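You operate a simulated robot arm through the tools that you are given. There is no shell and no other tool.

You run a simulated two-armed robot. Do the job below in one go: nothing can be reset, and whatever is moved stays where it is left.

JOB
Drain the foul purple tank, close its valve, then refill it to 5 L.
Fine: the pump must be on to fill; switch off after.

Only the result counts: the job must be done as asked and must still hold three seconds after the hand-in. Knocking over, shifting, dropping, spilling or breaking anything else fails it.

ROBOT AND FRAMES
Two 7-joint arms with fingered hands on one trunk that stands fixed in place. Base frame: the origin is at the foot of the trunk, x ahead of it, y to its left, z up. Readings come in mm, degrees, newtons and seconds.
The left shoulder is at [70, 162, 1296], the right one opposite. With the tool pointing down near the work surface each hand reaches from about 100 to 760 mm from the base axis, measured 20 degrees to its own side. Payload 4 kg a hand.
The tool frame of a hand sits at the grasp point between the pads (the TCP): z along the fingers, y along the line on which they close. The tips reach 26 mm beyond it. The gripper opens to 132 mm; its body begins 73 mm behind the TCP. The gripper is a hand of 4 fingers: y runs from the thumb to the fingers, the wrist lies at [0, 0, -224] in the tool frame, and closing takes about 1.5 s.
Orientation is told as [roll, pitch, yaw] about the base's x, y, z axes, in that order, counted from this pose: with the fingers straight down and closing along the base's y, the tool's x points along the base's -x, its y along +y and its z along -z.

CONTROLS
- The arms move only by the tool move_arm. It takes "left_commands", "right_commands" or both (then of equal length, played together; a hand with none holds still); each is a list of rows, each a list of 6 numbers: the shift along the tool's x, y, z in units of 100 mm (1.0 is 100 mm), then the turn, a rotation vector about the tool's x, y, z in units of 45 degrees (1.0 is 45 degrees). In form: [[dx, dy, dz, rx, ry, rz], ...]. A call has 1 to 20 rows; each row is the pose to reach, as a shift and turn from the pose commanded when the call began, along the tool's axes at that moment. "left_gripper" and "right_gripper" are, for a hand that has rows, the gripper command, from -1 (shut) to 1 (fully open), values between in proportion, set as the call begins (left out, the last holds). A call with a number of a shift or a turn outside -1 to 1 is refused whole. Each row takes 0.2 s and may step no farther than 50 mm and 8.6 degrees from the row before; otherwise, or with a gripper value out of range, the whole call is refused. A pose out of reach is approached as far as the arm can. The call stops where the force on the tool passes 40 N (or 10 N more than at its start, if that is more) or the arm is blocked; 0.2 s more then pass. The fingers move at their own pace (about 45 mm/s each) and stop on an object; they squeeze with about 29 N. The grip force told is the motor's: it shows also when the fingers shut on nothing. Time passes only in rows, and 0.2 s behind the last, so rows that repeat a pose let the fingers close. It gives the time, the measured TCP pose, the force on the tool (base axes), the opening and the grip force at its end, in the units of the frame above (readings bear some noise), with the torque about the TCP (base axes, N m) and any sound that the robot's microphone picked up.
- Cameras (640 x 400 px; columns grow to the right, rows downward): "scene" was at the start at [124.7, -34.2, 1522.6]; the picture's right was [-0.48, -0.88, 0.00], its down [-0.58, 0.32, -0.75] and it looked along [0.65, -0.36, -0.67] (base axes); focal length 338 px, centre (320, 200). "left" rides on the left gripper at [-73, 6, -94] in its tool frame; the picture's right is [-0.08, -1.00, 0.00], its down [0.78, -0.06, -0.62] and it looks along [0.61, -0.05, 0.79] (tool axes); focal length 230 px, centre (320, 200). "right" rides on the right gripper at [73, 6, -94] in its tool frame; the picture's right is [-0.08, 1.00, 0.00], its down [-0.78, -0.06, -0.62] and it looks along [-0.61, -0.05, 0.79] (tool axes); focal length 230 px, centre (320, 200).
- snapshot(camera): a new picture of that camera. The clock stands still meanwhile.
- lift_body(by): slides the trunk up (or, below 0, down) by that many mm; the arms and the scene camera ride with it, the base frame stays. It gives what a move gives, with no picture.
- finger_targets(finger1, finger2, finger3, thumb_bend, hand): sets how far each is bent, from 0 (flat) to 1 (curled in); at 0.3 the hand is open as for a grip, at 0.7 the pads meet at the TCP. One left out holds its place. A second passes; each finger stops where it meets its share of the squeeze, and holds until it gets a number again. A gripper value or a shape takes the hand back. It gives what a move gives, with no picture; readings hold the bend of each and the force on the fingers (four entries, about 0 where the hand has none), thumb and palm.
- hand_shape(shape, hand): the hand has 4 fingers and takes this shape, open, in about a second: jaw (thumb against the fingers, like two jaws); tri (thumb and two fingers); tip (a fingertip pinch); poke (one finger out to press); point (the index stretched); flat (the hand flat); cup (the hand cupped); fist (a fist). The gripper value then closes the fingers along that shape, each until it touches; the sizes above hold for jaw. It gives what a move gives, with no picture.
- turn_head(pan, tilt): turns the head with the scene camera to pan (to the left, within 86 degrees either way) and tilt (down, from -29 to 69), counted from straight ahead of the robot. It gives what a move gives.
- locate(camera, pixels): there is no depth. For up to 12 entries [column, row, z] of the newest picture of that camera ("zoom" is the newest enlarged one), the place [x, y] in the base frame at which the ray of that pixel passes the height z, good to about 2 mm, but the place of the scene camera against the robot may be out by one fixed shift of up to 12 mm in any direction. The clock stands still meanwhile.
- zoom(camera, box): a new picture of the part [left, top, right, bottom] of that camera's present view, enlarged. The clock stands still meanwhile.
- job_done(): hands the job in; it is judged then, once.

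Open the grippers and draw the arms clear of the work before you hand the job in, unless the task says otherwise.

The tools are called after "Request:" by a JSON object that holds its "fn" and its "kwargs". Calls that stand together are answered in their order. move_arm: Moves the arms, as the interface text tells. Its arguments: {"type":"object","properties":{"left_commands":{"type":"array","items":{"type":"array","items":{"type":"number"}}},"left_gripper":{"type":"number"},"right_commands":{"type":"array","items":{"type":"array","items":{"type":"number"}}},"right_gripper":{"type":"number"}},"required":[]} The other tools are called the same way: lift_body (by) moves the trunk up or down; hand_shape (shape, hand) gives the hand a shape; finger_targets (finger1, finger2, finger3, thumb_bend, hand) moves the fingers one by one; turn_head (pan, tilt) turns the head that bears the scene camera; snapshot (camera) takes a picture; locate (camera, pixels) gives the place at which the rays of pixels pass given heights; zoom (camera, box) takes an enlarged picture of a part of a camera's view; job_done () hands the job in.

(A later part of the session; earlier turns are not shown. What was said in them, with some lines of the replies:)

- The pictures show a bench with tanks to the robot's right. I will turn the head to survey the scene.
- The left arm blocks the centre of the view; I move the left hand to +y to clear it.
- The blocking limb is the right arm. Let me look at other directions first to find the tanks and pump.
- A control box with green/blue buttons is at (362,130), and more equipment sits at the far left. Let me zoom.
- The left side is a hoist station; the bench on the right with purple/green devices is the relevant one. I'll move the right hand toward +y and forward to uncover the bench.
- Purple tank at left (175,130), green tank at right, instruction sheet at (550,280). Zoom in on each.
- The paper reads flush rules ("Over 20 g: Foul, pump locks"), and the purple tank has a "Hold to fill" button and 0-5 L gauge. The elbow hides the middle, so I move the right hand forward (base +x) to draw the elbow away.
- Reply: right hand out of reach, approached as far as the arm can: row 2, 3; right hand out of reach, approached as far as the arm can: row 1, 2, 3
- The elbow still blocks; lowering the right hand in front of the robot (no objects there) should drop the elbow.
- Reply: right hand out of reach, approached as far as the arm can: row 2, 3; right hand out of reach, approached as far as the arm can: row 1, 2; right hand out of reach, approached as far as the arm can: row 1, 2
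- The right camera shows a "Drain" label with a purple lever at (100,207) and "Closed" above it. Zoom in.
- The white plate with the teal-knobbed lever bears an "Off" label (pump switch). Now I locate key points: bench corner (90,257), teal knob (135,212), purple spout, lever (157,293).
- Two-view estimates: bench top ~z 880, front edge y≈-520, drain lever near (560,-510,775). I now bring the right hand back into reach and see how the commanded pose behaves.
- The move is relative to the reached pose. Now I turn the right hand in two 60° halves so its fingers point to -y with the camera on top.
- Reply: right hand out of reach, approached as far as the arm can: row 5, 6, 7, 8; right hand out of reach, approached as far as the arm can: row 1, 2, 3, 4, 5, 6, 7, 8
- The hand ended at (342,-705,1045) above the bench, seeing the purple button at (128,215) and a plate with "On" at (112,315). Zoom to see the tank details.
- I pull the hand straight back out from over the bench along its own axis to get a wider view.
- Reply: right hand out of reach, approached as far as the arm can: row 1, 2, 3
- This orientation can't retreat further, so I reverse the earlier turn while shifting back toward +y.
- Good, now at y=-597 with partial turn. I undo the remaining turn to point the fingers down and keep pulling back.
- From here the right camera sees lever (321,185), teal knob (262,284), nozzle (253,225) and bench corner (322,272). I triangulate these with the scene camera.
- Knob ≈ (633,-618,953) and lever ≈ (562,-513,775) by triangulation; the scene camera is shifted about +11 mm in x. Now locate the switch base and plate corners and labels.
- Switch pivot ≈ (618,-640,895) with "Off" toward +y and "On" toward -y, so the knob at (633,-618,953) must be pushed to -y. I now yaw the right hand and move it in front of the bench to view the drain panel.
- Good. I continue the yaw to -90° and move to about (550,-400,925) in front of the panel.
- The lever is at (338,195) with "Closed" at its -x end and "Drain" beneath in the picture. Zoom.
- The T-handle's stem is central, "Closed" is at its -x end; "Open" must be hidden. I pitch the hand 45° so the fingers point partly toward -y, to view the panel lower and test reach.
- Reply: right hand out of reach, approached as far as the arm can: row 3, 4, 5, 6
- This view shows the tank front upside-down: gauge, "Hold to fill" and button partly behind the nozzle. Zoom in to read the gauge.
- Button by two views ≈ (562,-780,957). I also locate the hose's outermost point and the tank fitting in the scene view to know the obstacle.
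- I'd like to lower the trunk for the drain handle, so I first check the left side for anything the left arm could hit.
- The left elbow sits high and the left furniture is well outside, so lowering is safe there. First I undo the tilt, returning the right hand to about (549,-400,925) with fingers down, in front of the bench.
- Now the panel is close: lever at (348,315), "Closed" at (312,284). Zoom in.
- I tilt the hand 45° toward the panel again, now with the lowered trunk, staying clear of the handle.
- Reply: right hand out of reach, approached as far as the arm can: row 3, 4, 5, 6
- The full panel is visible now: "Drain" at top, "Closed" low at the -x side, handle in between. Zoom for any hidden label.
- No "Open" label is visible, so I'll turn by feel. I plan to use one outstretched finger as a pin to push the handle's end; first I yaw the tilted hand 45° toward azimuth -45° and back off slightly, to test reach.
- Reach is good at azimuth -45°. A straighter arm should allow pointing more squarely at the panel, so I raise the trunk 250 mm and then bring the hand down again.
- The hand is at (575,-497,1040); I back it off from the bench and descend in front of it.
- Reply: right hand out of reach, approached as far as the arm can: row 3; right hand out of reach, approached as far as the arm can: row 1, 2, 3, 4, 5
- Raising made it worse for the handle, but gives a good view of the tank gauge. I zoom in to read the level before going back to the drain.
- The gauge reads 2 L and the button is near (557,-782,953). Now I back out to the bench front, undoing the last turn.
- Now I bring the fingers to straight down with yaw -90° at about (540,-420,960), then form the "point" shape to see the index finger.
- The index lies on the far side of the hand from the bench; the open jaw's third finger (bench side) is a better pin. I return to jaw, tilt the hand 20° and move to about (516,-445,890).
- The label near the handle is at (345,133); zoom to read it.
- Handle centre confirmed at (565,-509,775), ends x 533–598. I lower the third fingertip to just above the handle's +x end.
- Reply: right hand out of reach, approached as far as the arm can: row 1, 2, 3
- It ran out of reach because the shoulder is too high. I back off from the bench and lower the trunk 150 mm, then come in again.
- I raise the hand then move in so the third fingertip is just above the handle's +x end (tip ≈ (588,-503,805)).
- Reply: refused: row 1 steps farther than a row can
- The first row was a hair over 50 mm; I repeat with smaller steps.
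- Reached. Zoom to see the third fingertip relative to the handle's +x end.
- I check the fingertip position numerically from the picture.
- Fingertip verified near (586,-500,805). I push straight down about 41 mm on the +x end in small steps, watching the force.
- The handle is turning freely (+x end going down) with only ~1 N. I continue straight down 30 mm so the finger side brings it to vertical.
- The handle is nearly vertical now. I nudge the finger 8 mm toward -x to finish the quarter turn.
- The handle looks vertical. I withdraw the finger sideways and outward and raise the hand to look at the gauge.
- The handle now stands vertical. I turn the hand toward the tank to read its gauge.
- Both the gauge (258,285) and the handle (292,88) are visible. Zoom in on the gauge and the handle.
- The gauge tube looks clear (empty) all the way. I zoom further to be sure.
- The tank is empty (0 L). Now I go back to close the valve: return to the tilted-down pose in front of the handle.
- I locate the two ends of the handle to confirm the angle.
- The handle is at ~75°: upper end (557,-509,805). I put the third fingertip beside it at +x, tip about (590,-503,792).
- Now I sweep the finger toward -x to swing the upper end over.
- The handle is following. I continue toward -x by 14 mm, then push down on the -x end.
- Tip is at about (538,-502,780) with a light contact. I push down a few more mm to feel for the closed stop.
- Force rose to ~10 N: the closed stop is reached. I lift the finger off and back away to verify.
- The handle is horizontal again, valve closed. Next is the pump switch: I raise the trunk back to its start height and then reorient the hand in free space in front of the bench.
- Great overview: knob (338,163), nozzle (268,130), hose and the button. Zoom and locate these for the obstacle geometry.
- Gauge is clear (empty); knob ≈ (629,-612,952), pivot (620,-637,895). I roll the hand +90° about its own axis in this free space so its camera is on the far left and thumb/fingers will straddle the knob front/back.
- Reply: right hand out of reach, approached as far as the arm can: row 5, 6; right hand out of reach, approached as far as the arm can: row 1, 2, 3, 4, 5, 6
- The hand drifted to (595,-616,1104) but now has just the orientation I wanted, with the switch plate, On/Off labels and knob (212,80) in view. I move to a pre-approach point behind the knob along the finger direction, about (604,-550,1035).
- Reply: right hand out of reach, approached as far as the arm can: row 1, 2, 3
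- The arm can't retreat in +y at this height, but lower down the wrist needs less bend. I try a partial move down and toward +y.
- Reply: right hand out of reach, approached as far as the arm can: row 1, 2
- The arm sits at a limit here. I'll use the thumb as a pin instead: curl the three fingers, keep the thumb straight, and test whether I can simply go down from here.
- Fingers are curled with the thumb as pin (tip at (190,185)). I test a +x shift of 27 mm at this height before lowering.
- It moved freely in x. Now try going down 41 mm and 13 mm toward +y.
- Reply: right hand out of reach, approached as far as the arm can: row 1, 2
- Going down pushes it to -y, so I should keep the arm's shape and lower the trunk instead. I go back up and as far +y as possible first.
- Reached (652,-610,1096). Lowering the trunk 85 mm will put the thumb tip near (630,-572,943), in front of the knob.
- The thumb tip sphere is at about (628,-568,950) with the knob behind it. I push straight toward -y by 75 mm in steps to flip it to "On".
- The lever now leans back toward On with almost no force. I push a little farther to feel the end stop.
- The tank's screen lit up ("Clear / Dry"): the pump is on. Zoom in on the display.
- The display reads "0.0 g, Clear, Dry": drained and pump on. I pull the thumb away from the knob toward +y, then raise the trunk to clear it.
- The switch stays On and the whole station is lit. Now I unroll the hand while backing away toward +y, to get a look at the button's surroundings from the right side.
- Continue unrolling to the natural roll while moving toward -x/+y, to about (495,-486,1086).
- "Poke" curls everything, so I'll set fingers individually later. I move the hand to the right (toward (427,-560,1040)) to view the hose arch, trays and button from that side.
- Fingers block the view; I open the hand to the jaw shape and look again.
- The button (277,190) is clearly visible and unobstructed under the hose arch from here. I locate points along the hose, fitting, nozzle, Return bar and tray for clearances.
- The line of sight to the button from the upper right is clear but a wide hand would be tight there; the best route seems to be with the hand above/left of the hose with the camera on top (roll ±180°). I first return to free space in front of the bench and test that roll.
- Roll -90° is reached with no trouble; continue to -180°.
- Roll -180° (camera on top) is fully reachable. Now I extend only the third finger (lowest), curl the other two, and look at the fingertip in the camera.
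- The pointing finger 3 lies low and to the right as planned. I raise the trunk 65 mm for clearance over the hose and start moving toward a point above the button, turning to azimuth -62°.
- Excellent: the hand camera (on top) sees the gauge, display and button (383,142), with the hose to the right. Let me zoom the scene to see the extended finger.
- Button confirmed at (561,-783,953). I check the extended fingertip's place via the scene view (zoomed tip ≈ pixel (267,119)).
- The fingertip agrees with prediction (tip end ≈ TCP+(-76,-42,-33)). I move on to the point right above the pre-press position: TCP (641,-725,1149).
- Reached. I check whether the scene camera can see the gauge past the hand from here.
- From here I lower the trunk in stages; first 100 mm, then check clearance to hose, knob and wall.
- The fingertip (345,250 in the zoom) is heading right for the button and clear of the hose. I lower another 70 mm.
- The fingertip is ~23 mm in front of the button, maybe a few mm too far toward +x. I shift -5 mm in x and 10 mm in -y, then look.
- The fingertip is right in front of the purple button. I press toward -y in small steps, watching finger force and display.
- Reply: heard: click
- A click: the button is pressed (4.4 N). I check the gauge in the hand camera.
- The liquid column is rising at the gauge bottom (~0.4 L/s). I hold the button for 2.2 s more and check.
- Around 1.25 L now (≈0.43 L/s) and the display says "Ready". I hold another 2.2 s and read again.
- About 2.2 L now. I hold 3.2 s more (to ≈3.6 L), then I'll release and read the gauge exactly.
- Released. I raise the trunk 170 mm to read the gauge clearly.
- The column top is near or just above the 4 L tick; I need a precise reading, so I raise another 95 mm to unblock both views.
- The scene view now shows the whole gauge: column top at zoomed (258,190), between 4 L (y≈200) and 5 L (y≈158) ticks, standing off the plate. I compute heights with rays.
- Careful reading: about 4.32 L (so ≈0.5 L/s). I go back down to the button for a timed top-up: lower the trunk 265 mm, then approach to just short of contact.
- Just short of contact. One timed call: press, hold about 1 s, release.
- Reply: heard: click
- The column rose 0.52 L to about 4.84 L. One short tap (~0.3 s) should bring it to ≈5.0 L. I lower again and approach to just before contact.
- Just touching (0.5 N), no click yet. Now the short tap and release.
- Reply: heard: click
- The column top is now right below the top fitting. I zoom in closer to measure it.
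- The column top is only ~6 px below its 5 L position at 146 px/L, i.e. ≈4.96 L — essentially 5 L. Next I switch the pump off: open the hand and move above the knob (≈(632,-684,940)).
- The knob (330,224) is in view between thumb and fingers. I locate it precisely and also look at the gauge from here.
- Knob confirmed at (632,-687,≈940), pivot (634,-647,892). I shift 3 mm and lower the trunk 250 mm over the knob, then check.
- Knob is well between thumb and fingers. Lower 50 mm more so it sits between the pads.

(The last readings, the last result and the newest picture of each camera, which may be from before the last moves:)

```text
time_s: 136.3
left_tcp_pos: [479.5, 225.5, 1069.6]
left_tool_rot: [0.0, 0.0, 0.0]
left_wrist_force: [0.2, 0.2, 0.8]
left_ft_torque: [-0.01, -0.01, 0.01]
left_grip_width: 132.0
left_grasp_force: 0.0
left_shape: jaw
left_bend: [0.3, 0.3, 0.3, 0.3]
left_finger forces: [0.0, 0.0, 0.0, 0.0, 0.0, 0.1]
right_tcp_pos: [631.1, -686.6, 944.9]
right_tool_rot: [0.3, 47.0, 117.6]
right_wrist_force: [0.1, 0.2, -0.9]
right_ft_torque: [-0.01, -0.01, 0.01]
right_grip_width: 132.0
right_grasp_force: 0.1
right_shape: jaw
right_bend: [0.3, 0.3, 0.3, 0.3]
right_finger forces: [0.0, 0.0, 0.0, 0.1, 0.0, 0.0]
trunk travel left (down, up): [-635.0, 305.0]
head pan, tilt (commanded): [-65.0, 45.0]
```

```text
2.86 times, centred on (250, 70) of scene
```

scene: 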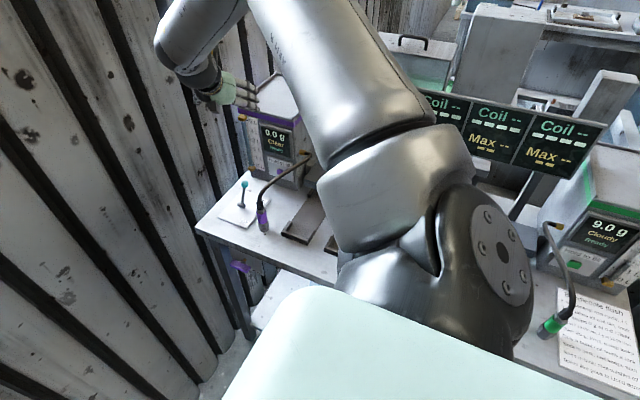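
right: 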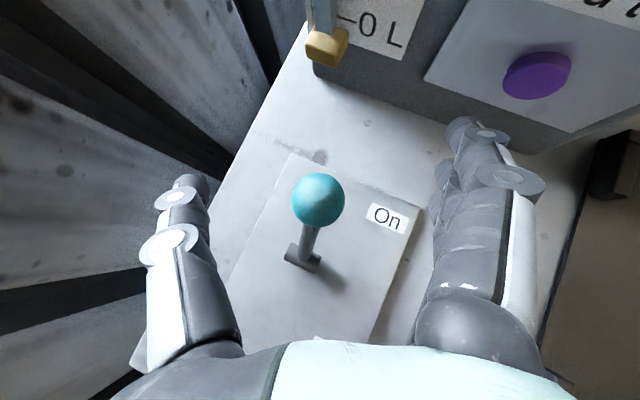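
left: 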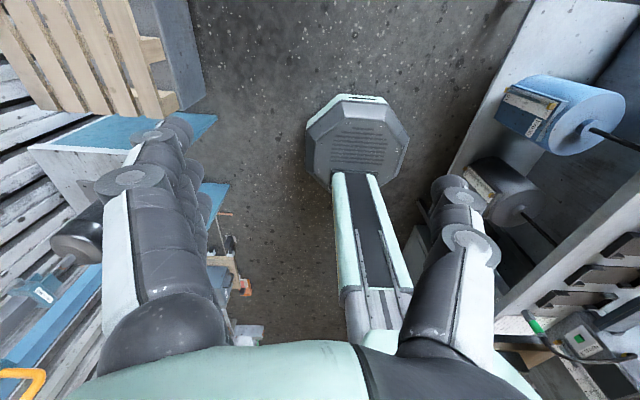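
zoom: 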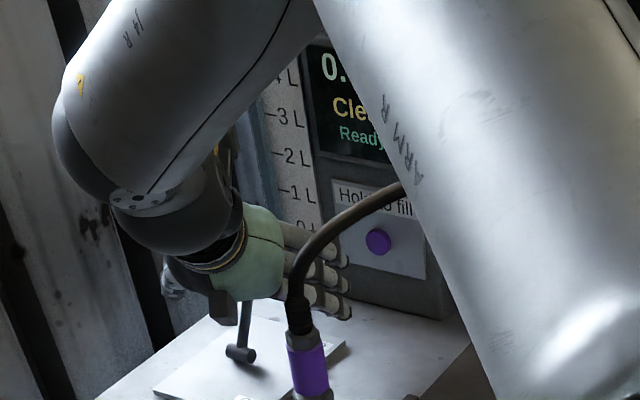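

The knob is exactly at the grasp point. I close only the middle finger and thumb on it.

Request:
{"fn": "finger_targets", "kwargs": {"hand": "right", "finger1": 0.3, "finger2": 0.7, "finger3": 0.3, "thumb_bend": 0.7}}

Request:
{"fn": "snapshot", "kwargs": {"camera": "right"}}

```text
time_s: 137.3
left_tcp_pos: [478.5, 224.8, 1070.2]
left_tool_rot: [0.0, 0.0, 0.0]
left_wrist_force: [0.3, 0.4, 0.4]
left_ft_torque: [-0.03, -0.01, -0.02]
left_grip_width: 131.8
left_grasp_force: 0.0
left_shape: jaw
left_bend: [0.3, 0.3, 0.3, 0.3]
left_finger forces: [0.1, 0.0, 0.0, 0.0, 0.0, 0.0]
right_tcp_pos: [631.4, -687.0, 944.6]
right_tool_rot: [0.2, 47.1, 117.6]
right_wrist_force: [0.7, -0.4, 0.0]
right_ft_torque: [0.0, 0.0, -0.01]
right_grip_width: 72.3
right_grasp_force: 0.3
right_shape: fingers
right_bend: [0.3, 0.7, 0.3, 0.7]
right_finger forces: [0.0, 0.0, 0.1, 0.0, 0.6, 0.0]
trunk travel left (down, up): [-635.0, 305.0]
head pan, tilt (commanded): [-65.0, 45.0]
```

```text
taken
```

right: 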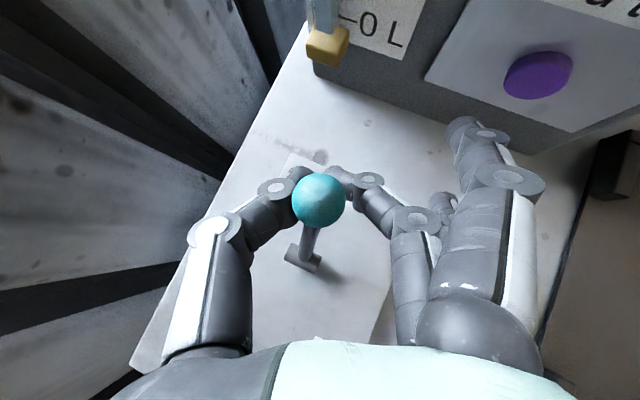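

Thumb and finger meet just behind/under the knob, hooking it. I pull toward +y along the lever's arc.

Request:
{"fn": "move_arm", "kwargs": {"right_commands": [[-0.031, -0.046, -0.092, 0, 0, 0], [-0.074, -0.102, -0.197, 0, 0, 0], [-0.137, -0.162, -0.295, 0, 0, 0], [-0.216, -0.222, -0.38, 0, 0, 0], [-0.302, -0.278, -0.444, 0, 0, 0]]}}

Request:
{"fn": "snapshot", "kwargs": {"camera": "right"}}

Request:
{"fn": "snapshot", "kwargs": {"camera": "scene"}}

```text
time_s: 138.5
left_tcp_pos: [480.4, 226.1, 1069.1]
left_tool_rot: [0.0, 0.0, 0.1]
left_wrist_force: [-0.3, 0.3, 1.3]
left_ft_torque: [0.02, 0.0, -0.01]
left_grip_width: 131.9
left_grasp_force: 0.0
left_shape: jaw
left_bend: [0.3, 0.3, 0.3, 0.3]
left_finger forces: [0.0, 0.0, 0.0, 0.0, 0.0, 0.1]
right_tcp_pos: [632.0, -626.9, 952.3]
right_tool_rot: [0.3, 47.3, 117.7]
right_wrist_force: [0.5, -0.5, 0.5]
right_ft_torque: [-0.11, 0.04, -0.01]
right_grip_width: 72.6
right_grasp_force: 2.5
right_shape: fingers
right_bend: [0.3, 0.69, 0.3, 0.7]
right_finger forces: [0.1, 3.6, 0.1, 0.1, 2.2, 0.1]
trunk travel left (down, up): [-635.0, 305.0]
head pan, tilt (commanded): [-65.0, 45.0]
```

```text
taken
```

right: 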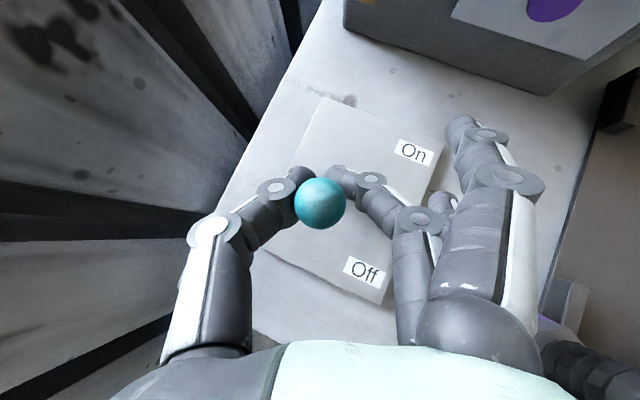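

```text
taken
```

scene: 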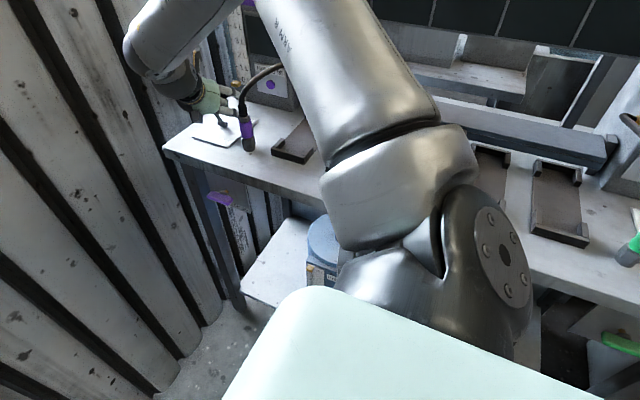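

The knob followed and the screens have gone dark. I pull a little more to reach the Off end.

Request:
{"fn": "move_arm", "kwargs": {"right_commands": [[-0.063, -0.037, -0.038, 0, 0, 0], [-0.14, -0.074, -0.063, 0, 0, 0]]}}

Request:
{"fn": "snapshot", "kwargs": {"camera": "right"}}

Request:
{"fn": "zoom", "kwargs": {"camera": "scene", "box": [160, 30, 300, 190]}}

```text
time_s: 139.1
left_tcp_pos: [477.5, 223.8, 1070.6]
left_tool_rot: [-0.1, 0.0, -0.1]
left_wrist_force: [-0.3, 0.2, 0.1]
left_ft_torque: [-0.01, -0.03, 0.01]
left_grip_width: 131.9
left_grasp_force: 0.1
left_shape: jaw
left_bend: [0.3, 0.3, 0.3, 0.3]
left_finger forces: [0.0, 0.0, 0.0, 0.2, 0.1, 0.0]
right_tcp_pos: [628.9, -613.0, 947.3]
right_tool_rot: [0.3, 47.0, 117.5]
right_wrist_force: [-1.7, -5.7, 3.0]
right_ft_torque: [-0.15, 0.04, -0.04]
right_grip_width: 73.4
right_grasp_force: 2.6
right_shape: fingers
right_bend: [0.3, 0.65, 0.3, 0.69]
right_finger forces: [0.0, 5.5, 0.0, 0.0, 1.6, 0.1]
trunk travel left (down, up): [-635.0, 305.0]
head pan, tilt (commanded): [-65.0, 45.0]
```

```text
taken
```

right: 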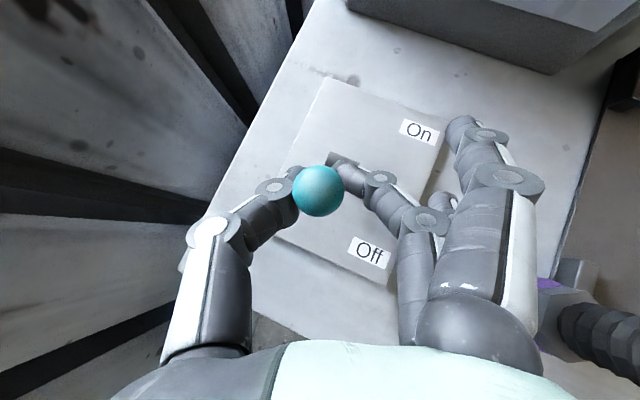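

```text
2.50 times, centred on (230, 110) of scene
```

zoom: 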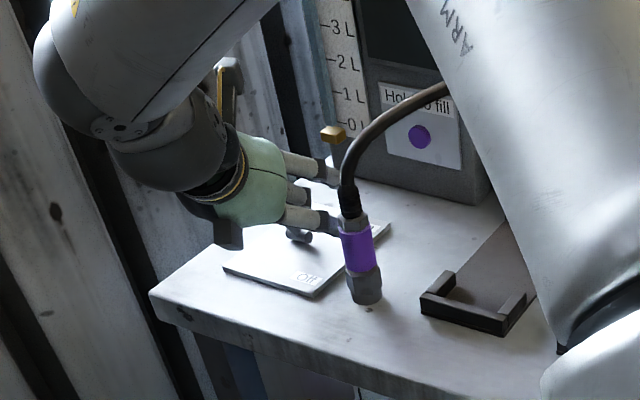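

The force rose at the Off stop (5.7 N) and the screen is dark: pump off. I open the fingers and raise the hand straight up.

Request:
{"fn": "finger_targets", "kwargs": {"hand": "right", "finger1": 0.3, "finger2": 0.3, "finger3": 0.3, "thumb_bend": 0.3}}

Request:
{"fn": "lift_body", "kwargs": {"by": 200}}

Request:
{"fn": "snapshot", "kwargs": {"camera": "right"}}

Request:
{"fn": "snapshot", "kwargs": {"camera": "scene"}}

```text
time_s: 140.1
left_tcp_pos: [478.7, 223.6, 1070.6]
left_tool_rot: [0.0, 0.0, 0.0]
left_wrist_force: [1.3, -0.3, 0.5]
left_ft_torque: [-0.02, -0.02, 0.0]
left_grip_width: 131.9
left_grasp_force: 0.0
left_shape: jaw
left_bend: [0.3, 0.3, 0.3, 0.3]
left_finger forces: [0.0, 0.0, 0.0, 0.0, 0.1, 0.0]
right_tcp_pos: [629.2, -609.7, 948.1]
right_tool_rot: [0.3, 47.2, 117.5]
right_wrist_force: [0.1, 0.1, -0.4]
right_ft_torque: [0.02, 0.03, 0.04]
right_grip_width: 135.7
right_grasp_force: 0.1
right_shape: fingers
right_bend: [0.3, 0.3, 0.3, 0.3]
right_finger forces: [0.0, 0.0, 0.1, 0.0, 0.0, 0.0]
trunk travel left (down, up): [-635.0, 305.0]
head pan, tilt (commanded): [-65.0, 45.0]
```

```text
time_s: 142.3
left_tcp_pos: [478.9, 225.5, 1269.4]
left_tool_rot: [0.0, 0.0, 0.0]
left_wrist_force: [0.0, 0.6, 0.2]
left_ft_torque: [0.0, -0.06, -0.02]
left_grip_width: 131.9
left_grasp_force: 0.0
left_shape: jaw
left_bend: [0.3, 0.3, 0.3, 0.3]
left_finger forces: [0.0, 0.0, 0.0, 0.1, 0.0, 0.1]
right_tcp_pos: [630.3, -610.1, 1147.0]
right_tool_rot: [0.2, 47.1, 117.6]
right_wrist_force: [-0.6, -0.2, 0.2]
right_ft_torque: [-0.01, 0.01, 0.0]
right_grip_width: 135.6
right_grasp_force: 0.1
right_shape: fingers
right_bend: [0.3, 0.3, 0.3, 0.3]
right_finger forces: [0.0, 0.1, 0.0, 0.0, 0.0, 0.0]
trunk travel left (down, up): [-835.0, 105.0]
head pan, tilt (commanded): [-65.0, 45.0]
```

```text
taken
```

right: 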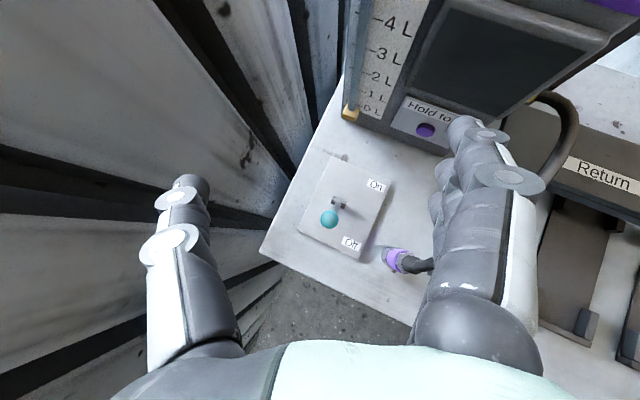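

```text
taken
```

scene: 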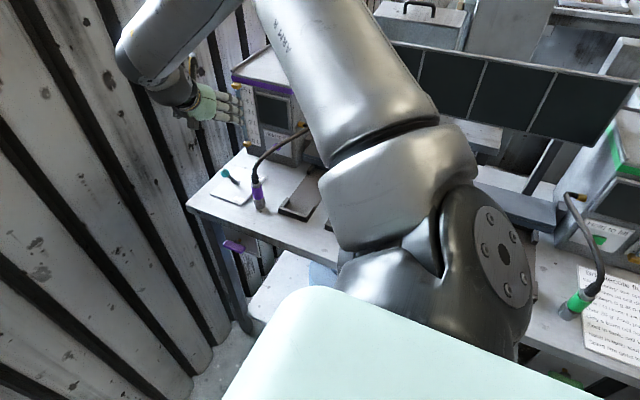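

The lever rests at Off and all screens are dark. I withdraw the right hand from over the bench toward the front.

Request:
{"fn": "move_arm", "kwargs": {"right_commands": [[-0.21, 0.12, -0.23, 0, 0, 0], [-0.43, 0.23, -0.46, 0, 0, 0], [-0.64, 0.35, -0.69, 0, 0, 0]]}}

Request:
{"fn": "move_arm", "kwargs": {"right_commands": [[-0.21, 0.12, -0.23, 0, 0, 0], [-0.43, 0.23, -0.46, 0, 0, 0], [-0.64, 0.35, -0.69, 0, 0, 0]]}}

Request:
{"fn": "hand_shape", "kwargs": {"hand": "right", "shape": "jaw"}}

Request:
{"fn": "snapshot", "kwargs": {"camera": "scene"}}

Request:
{"fn": "snapshot", "kwargs": {"camera": "right"}}

```text
time_s: 143.1
left_tcp_pos: [478.9, 224.5, 1269.6]
left_tool_rot: [-0.1, -0.1, 0.1]
left_wrist_force: [-0.2, 0.1, 0.2]
left_ft_torque: [0.02, -0.03, 0.04]
left_grip_width: 132.0
left_grasp_force: 0.1
left_shape: jaw
left_bend: [0.3, 0.3, 0.3, 0.3]
left_finger forces: [0.1, 0.0, 0.0, 0.0, 0.1, 0.0]
right_tcp_pos: [558.1, -544.2, 1145.8]
right_tool_rot: [0.1, 47.1, 117.6]
right_wrist_force: [0.2, 0.0, 0.6]
right_ft_torque: [0.02, -0.02, 0.0]
right_grip_width: 135.6
right_grasp_force: 0.0
right_shape: fingers
right_bend: [0.3, 0.3, 0.3, 0.3]
right_finger forces: [0.0, 0.0, 0.0, 0.0, 0.1, 0.0]
trunk travel left (down, up): [-835.0, 105.0]
head pan, tilt (commanded): [-65.0, 45.0]
```

```text
time_s: 143.9
left_tcp_pos: [479.7, 226.5, 1268.9]
left_tool_rot: [-0.1, 0.0, 0.0]
left_wrist_force: [0.7, 0.4, 0.0]
left_ft_torque: [0.02, 0.0, 0.0]
left_grip_width: 132.1
left_grasp_force: 0.0
left_shape: jaw
left_bend: [0.3, 0.3, 0.3, 0.3]
left_finger forces: [0.1, 0.1, 0.1, 0.1, 0.0, 0.0]
right_tcp_pos: [482.6, -476.3, 1147.5]
right_tool_rot: [0.2, 47.2, 117.5]
right_wrist_force: [0.1, 0.2, 0.0]
right_ft_torque: [-0.04, 0.02, 0.0]
right_grip_width: 135.8
right_grasp_force: 0.1
right_shape: fingers
right_bend: [0.3, 0.3, 0.3, 0.3]
right_finger forces: [0.0, 0.0, 0.1, 0.0, 0.1, 0.0]
trunk travel left (down, up): [-835.0, 105.0]
head pan, tilt (commanded): [-65.0, 45.0]
```

```text
time_s: 144.8
left_tcp_pos: [479.4, 225.5, 1269.4]
left_tool_rot: [0.0, 0.0, 0.0]
left_wrist_force: [0.3, 1.4, 0.1]
left_ft_torque: [0.0, 0.0, -0.02]
left_grip_width: 132.1
left_grasp_force: 0.1
left_shape: jaw
left_bend: [0.3, 0.3, 0.3, 0.3]
left_finger forces: [0.0, 0.1, 0.0, 0.0, 0.1, 0.0]
right_tcp_pos: [482.9, -476.4, 1145.9]
right_tool_rot: [0.2, 47.2, 117.6]
right_wrist_force: [0.3, -0.3, -0.5]
right_ft_torque: [-0.02, 0.0, -0.03]
right_grip_width: 131.7
right_grasp_force: 0.0
right_shape: jaw
right_bend: [0.3, 0.3, 0.3, 0.3]
right_finger forces: [0.0, 0.0, 0.0, 0.0, 0.1, 0.0]
trunk travel left (down, up): [-835.0, 105.0]
head pan, tilt (commanded): [-65.0, 45.0]
```

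```text
taken
```

scene: 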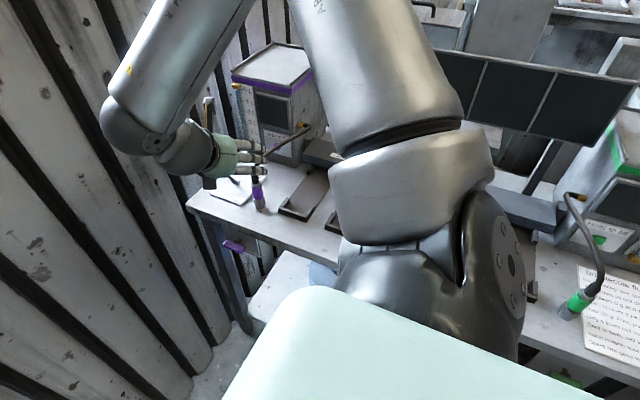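

```text
taken
```

right: 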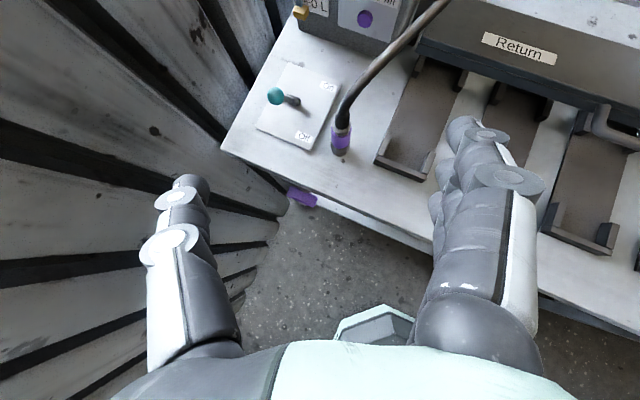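

I check the gauge from the scene view, now mostly unobstructed.

Request:
{"fn": "zoom", "kwargs": {"camera": "scene", "box": [215, 70, 315, 170]}}

Request:
{"fn": "move_arm", "kwargs": {"right_commands": [[0, 0, 0, 0, 0, 0.167], [0, 0, 0, 0, 0, 0.333], [0, 0, 0, 0, 0, 0.5], [0, 0, 0, 0, 0, 0.667], [0, 0, 0, 0, 0, 0.833], [0, 0, 0, 0, 0, 1.0]]}}

Request:
{"fn": "move_arm", "kwargs": {"right_commands": [[0, 0, 0, 0, 0, 0.167], [0, 0, 0, 0, 0, 0.333], [0, 0, 0, 0, 0, 0.5], [0, 0, 0, 0, 0, 0.667], [0, 0, 0, 0, 0, 0.833], [0, 0, 0, 0, 0, 1.0]]}}

Request:
{"fn": "move_arm", "kwargs": {"right_commands": [[0, 0, 0, 0, 0, 0.167], [0, 0, 0, 0, 0, 0.333], [0, 0, 0, 0, 0, 0.5], [0, 0, 0, 0, 0, 0.667], [0, 0, 0, 0, 0, 0.833], [0, 0, 0, 0, 0, 1.0]]}}

Request:
{"fn": "move_arm", "kwargs": {"right_commands": [[0, 0, 0, 0, 0, 0.167], [0, 0, 0, 0, 0, 0.333], [0, 0, 0, 0, 0, 0.5], [0, 0, 0, 0, 0, 0.667], [0, 0, 0, 0, 0, 0.833], [0, 0, 0, 0, 0, 1.0]]}}

Request:
{"fn": "snapshot", "kwargs": {"camera": "right"}}

```text
4.00 times, centred on (265, 120) of scene
```

zoom: 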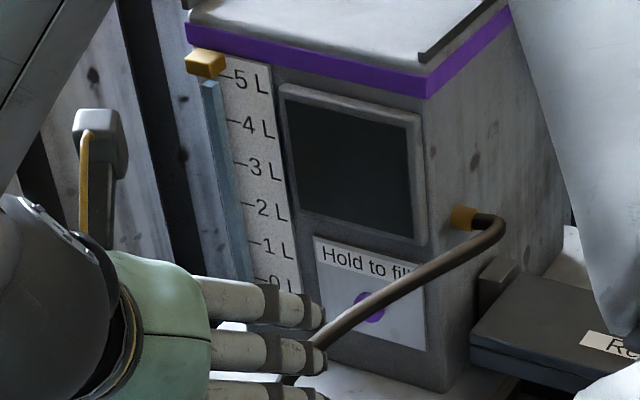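

```text
time_s: 146.2
left_tcp_pos: [479.7, 224.0, 1269.9]
left_tool_rot: [0.0, 0.0, 0.0]
left_wrist_force: [-0.2, 0.9, -0.2]
left_ft_torque: [0.01, 0.0, -0.01]
left_grip_width: 131.9
left_grasp_force: 0.0
left_shape: jaw
left_bend: [0.3, 0.3, 0.3, 0.3]
left_finger forces: [0.0, 0.0, 0.0, 0.0, 0.0, 0.1]
right_tcp_pos: [482.5, -476.3, 1147.4]
right_tool_rot: [-37.2, 31.2, 61.8]
right_wrist_force: [-0.3, 0.0, -0.4]
right_ft_torque: [0.02, 0.0, -0.02]
right_grip_width: 131.9
right_grasp_force: 0.0
right_shape: jaw
right_bend: [0.3, 0.3, 0.3, 0.3]
right_finger forces: [0.0, 0.0, 0.0, 0.1, 0.1, 0.0]
trunk travel left (down, up): [-835.0, 105.0]
head pan, tilt (commanded): [-65.0, 45.0]
```

```text
time_s: 147.6
left_tcp_pos: [479.3, 225.5, 1269.3]
left_tool_rot: [0.0, 0.0, -0.1]
left_wrist_force: [0.4, -0.4, -0.1]
left_ft_torque: [-0.01, 0.02, -0.02]
left_grip_width: 131.7
left_grasp_force: 0.1
left_shape: jaw
left_bend: [0.3, 0.3, 0.3, 0.3]
left_finger forces: [0.0, 0.1, 0.0, 0.0, 0.1, 0.0]
right_tcp_pos: [481.2, -476.4, 1147.2]
right_tool_rot: [-47.1, 0.0, 27.3]
right_wrist_force: [0.3, -1.5, 0.2]
right_ft_torque: [0.03, 0.0, 0.01]
right_grip_width: 132.0
right_grasp_force: 0.0
right_shape: jaw
right_bend: [0.3, 0.3, 0.3, 0.3]
right_finger forces: [0.0, 0.1, 0.1, 0.0, 0.0, 0.0]
trunk travel left (down, up): [-835.0, 105.0]
head pan, tilt (commanded): [-65.0, 45.0]
```

```text
time_s: 149.0
left_tcp_pos: [479.6, 224.4, 1269.4]
left_tool_rot: [-0.1, 0.1, -0.1]
left_wrist_force: [0.0, -0.1, 0.3]
left_ft_torque: [0.0, 0.06, 0.03]
left_grip_width: 131.7
left_grasp_force: 0.0
left_shape: jaw
left_bend: [0.3, 0.3, 0.3, 0.3]
left_finger forces: [0.1, 0.0, 0.1, 0.0, 0.1, 0.0]
right_tcp_pos: [480.4, -476.1, 1148.6]
right_tool_rot: [-37.3, -31.2, -6.8]
right_wrist_force: [0.1, -0.7, -0.6]
right_ft_torque: [-0.01, 0.0, -0.01]
right_grip_width: 132.0
right_grasp_force: 0.1
right_shape: jaw
right_bend: [0.3, 0.3, 0.3, 0.3]
right_finger forces: [0.0, 0.1, 0.1, 0.1, 0.1, 0.0]
trunk travel left (down, up): [-835.0, 105.0]
head pan, tilt (commanded): [-65.0, 45.0]
```

```text
time_s: 150.4
left_tcp_pos: [480.4, 224.9, 1269.8]
left_tool_rot: [0.0, 0.0, 0.1]
left_wrist_force: [0.6, -0.3, 0.6]
left_ft_torque: [0.04, 0.02, -0.03]
left_grip_width: 131.7
left_grasp_force: 0.1
left_shape: jaw
left_bend: [0.3, 0.3, 0.3, 0.3]
left_finger forces: [0.0, 0.0, 0.0, 0.1, 0.0, 0.0]
right_tcp_pos: [483.3, -475.7, 1147.4]
right_tool_rot: [0.0, -47.1, -62.5]
right_wrist_force: [0.9, 0.1, 0.2]
right_ft_torque: [0.02, -0.03, -0.01]
right_grip_width: 132.0
right_grasp_force: 0.0
right_shape: jaw
right_bend: [0.3, 0.3, 0.3, 0.3]
right_finger forces: [0.0, 0.0, 0.0, 0.0, 0.0, 0.0]
trunk travel left (down, up): [-835.0, 105.0]
head pan, tilt (commanded): [-65.0, 45.0]
```

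```text
taken
```

right: 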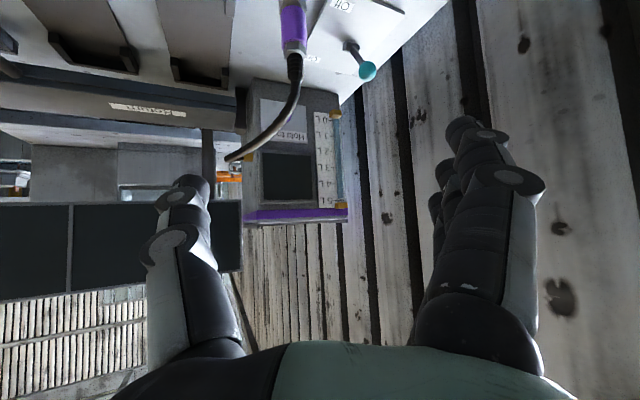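

This camera is now nearly level with the 5 L mark (≈7° above). Zoom in on the gauge top and bottom.

Request:
{"fn": "zoom", "kwargs": {"camera": "right", "box": [305, 170, 355, 225]}}

Request:
{"fn": "zoom", "kwargs": {"camera": "right", "box": [305, 100, 355, 155]}}

Request:
{"fn": "zoom", "kwargs": {"camera": "right", "box": [300, 20, 400, 120]}}

```text
7.27 times, centred on (330, 198) of right
```

zoom: 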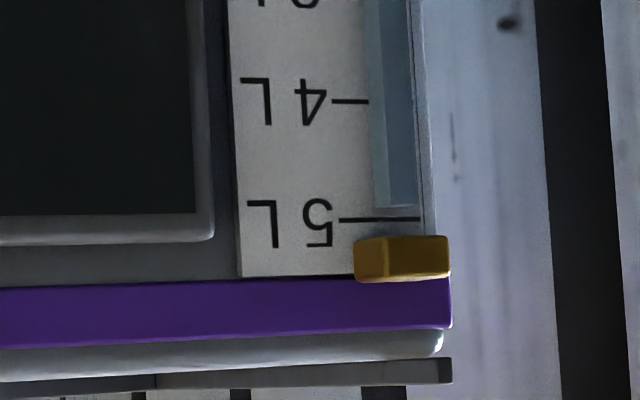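

```text
7.27 times, centred on (330, 128) of right
```

zoom: 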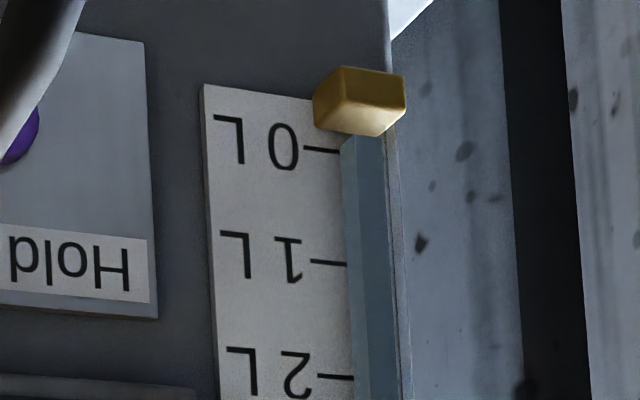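

```text
4.00 times, centred on (350, 70) of right
```

zoom: 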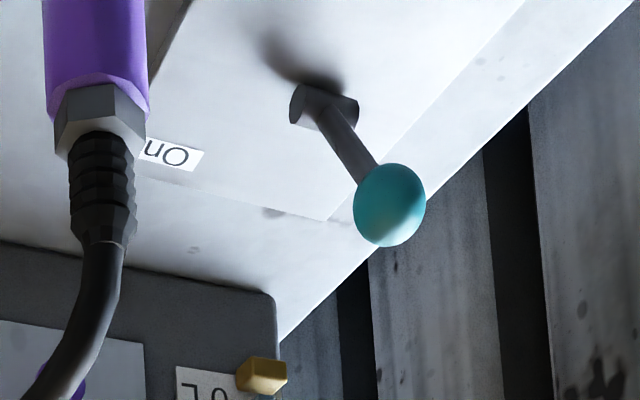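

From level view the column top sits at ≈4.93–4.96 L, just under the 5 L tick – good. I verify the drain handle once more in the scene and draw the right arm back from the bench.

Request:
{"fn": "move_arm", "kwargs": {"right_commands": [[0.1, -0.2, -0.25, 0, 0.17, 0], [0.2, -0.4, -0.5, 0, 0.34, 0], [0.25, -0.5, -0.75, 0, 0.51, 0], [0.3, -0.55, -0.9, 0, 0.68, 0], [0.3, -0.55, -0.95, 0, 0.85, 0]]}}

Request:
{"fn": "snapshot", "kwargs": {"camera": "scene"}}

Request:
{"fn": "zoom", "kwargs": {"camera": "scene", "box": [180, 130, 300, 290]}}

Request:
{"fn": "snapshot", "kwargs": {"camera": "right"}}

```text
time_s: 151.6
left_tcp_pos: [479.6, 223.8, 1269.1]
left_tool_rot: [0.1, 0.0, 0.0]
left_wrist_force: [0.4, -0.3, -0.7]
left_ft_torque: [0.0, -0.02, -0.02]
left_grip_width: 132.0
left_grasp_force: 0.1
left_shape: jaw
left_bend: [0.3, 0.3, 0.3, 0.3]
left_finger forces: [0.1, 0.0, 0.1, 0.0, 0.0, 0.1]
right_tcp_pos: [390.9, -418.9, 1190.4]
right_tool_rot: [-0.1, -8.6, -62.5]
right_wrist_force: [0.7, 0.6, -0.9]
right_ft_torque: [0.01, 0.03, -0.02]
right_grip_width: 131.8
right_grasp_force: 0.1
right_shape: jaw
right_bend: [0.3, 0.3, 0.3, 0.3]
right_finger forces: [0.0, 0.0, 0.1, 0.1, 0.0, 0.0]
trunk travel left (down, up): [-835.0, 105.0]
head pan, tilt (commanded): [-65.0, 45.0]
```

```text
taken
```

scene: 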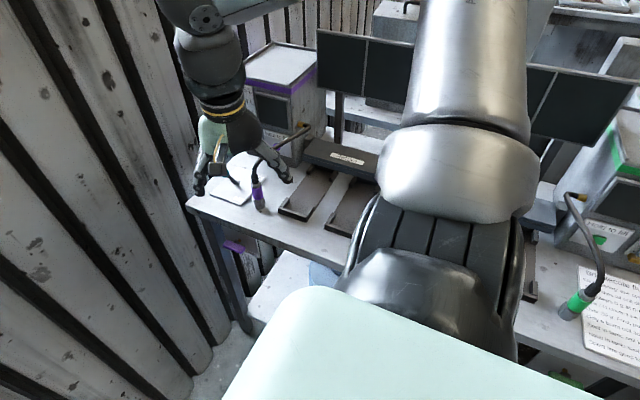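

```text
2.50 times, centred on (240, 210) of scene
```

zoom: 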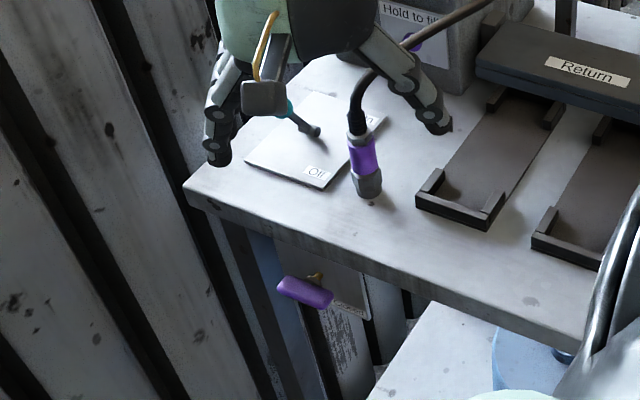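

```text
taken
```

right: 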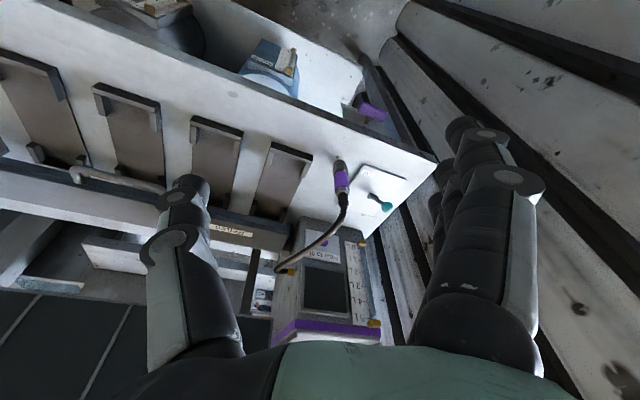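

The handle looks horizontal as at the start, and the switch is at Off. I double-check the handle angle and whether the level holds.

Request:
{"fn": "zoom", "kwargs": {"camera": "right", "box": [330, 80, 420, 150]}}

Request:
{"fn": "zoom", "kwargs": {"camera": "right", "box": [300, 220, 400, 345]}}

Request:
{"fn": "zoom", "kwargs": {"camera": "scene", "box": [225, 40, 325, 170]}}

```text
5.71 times, centred on (375, 115) of right
```

zoom: 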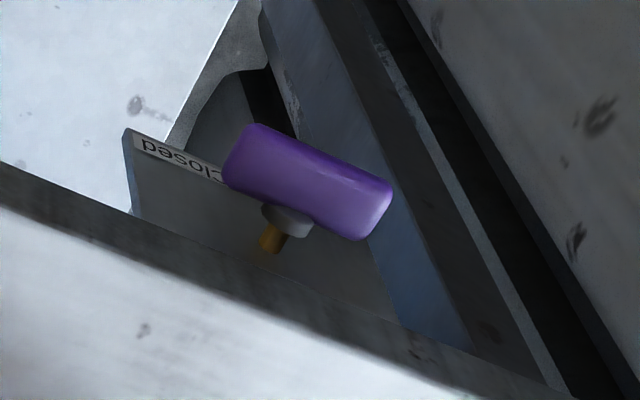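

```text
3.20 times, centred on (350, 282) of right
```

zoom: 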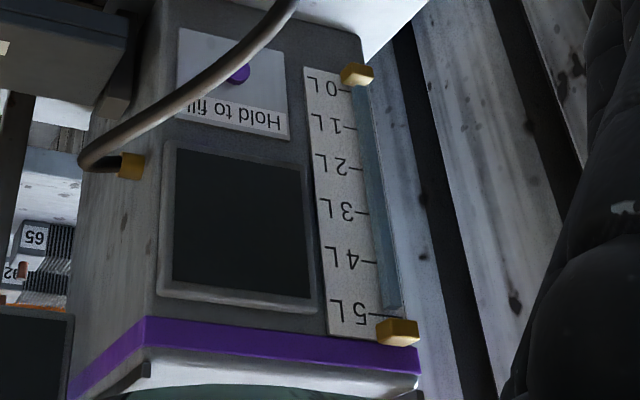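

```text
3.08 times, centred on (275, 105) of scene
```

zoom: 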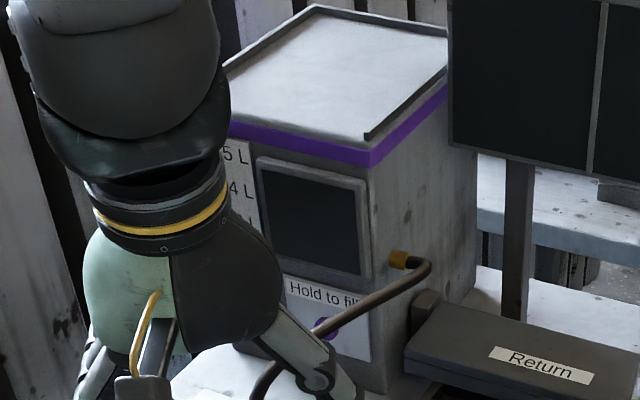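

The valve handle is at Closed, the level holds near 5 L, the switch is Off, and both grippers are open. I draw the right arm a bit farther back before handing in.

Request:
{"fn": "move_arm", "kwargs": {"right_commands": [[0.3, 0.15, 0, 0, 0, 0], [0.55, 0.3, 0, 0, 0, 0]]}}

Request:
{"fn": "snapshot", "kwargs": {"camera": "scene"}}

Request:
{"fn": "zoom", "kwargs": {"camera": "scene", "box": [180, 30, 340, 290]}}

```text
time_s: 152.2
left_tcp_pos: [480.1, 225.9, 1269.2]
left_tool_rot: [-0.1, 0.0, -0.1]
left_wrist_force: [0.0, -0.7, -0.5]
left_ft_torque: [0.02, 0.05, -0.01]
left_grip_width: 131.9
left_grasp_force: 0.0
left_shape: jaw
left_bend: [0.3, 0.3, 0.3, 0.3]
left_finger forces: [0.1, 0.0, 0.1, 0.0, 0.1, 0.0]
right_tcp_pos: [393.5, -355.5, 1183.8]
right_tool_rot: [-0.2, -9.0, -62.4]
right_wrist_force: [0.0, 0.5, -0.1]
right_ft_torque: [-0.01, 0.0, 0.03]
right_grip_width: 131.6
right_grasp_force: 0.0
right_shape: jaw
right_bend: [0.3, 0.3, 0.3, 0.3]
right_finger forces: [0.0, 0.0, 0.0, 0.1, 0.1, 0.1]
trunk travel left (down, up): [-835.0, 105.0]
head pan, tilt (commanded): [-65.0, 45.0]
```

```text
taken
```

scene: 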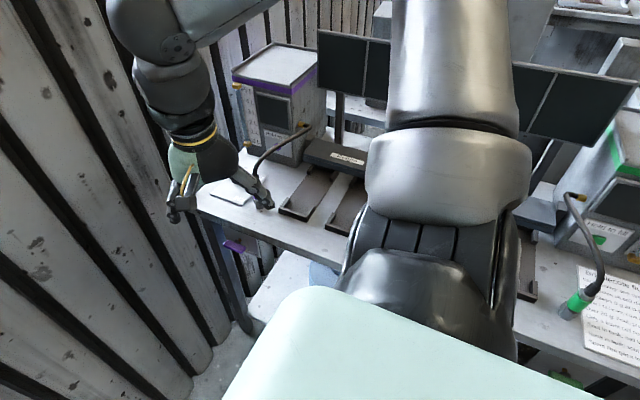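

```text
1.54 times, centred on (260, 160) of scene
```

zoom: 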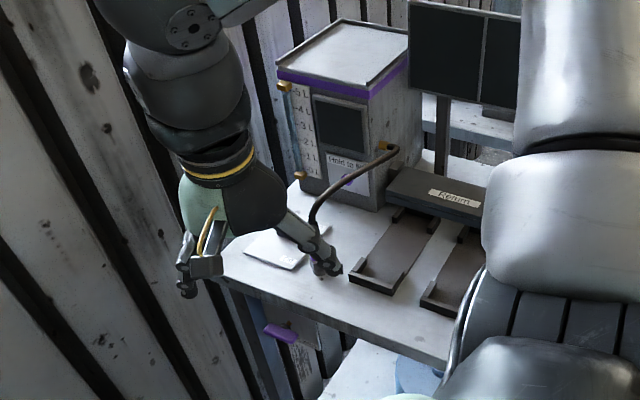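

The purple tank is filled to about 5 L, its drain handle is at Closed, the pump switch is at Off with all screens dark, and both arms are clear with open grippers. I hand the job in.

Request:
{"fn": "job_done", "kwargs": {}}

```text
The job is handed in.
```

I handed the job in. The purple tank was drained and refilled, its valve is closed and the pump is off. The refill reads slightly under 5 L.

- **Drain:** with the valve open the gauge emptied. Once the pump was switched on, the display read "0.0 g, Clear, Dry".
- **Valve:** I turned the handle back until it hit its closed stop. The level stayed put for about 20 seconds afterwards.
- **Refill:** the gauge reads about 4.93 to 4.96 L from two viewing angles. I didn't top it up further, because the shortest tap adds about 0.12 L and would have overshot by roughly as much.
- **Pump:** the switch is back at Off and all the screens are dark.

Both grippers are open and both arms are clear of the bench. I saw no spills and didn't notice anything else moved.
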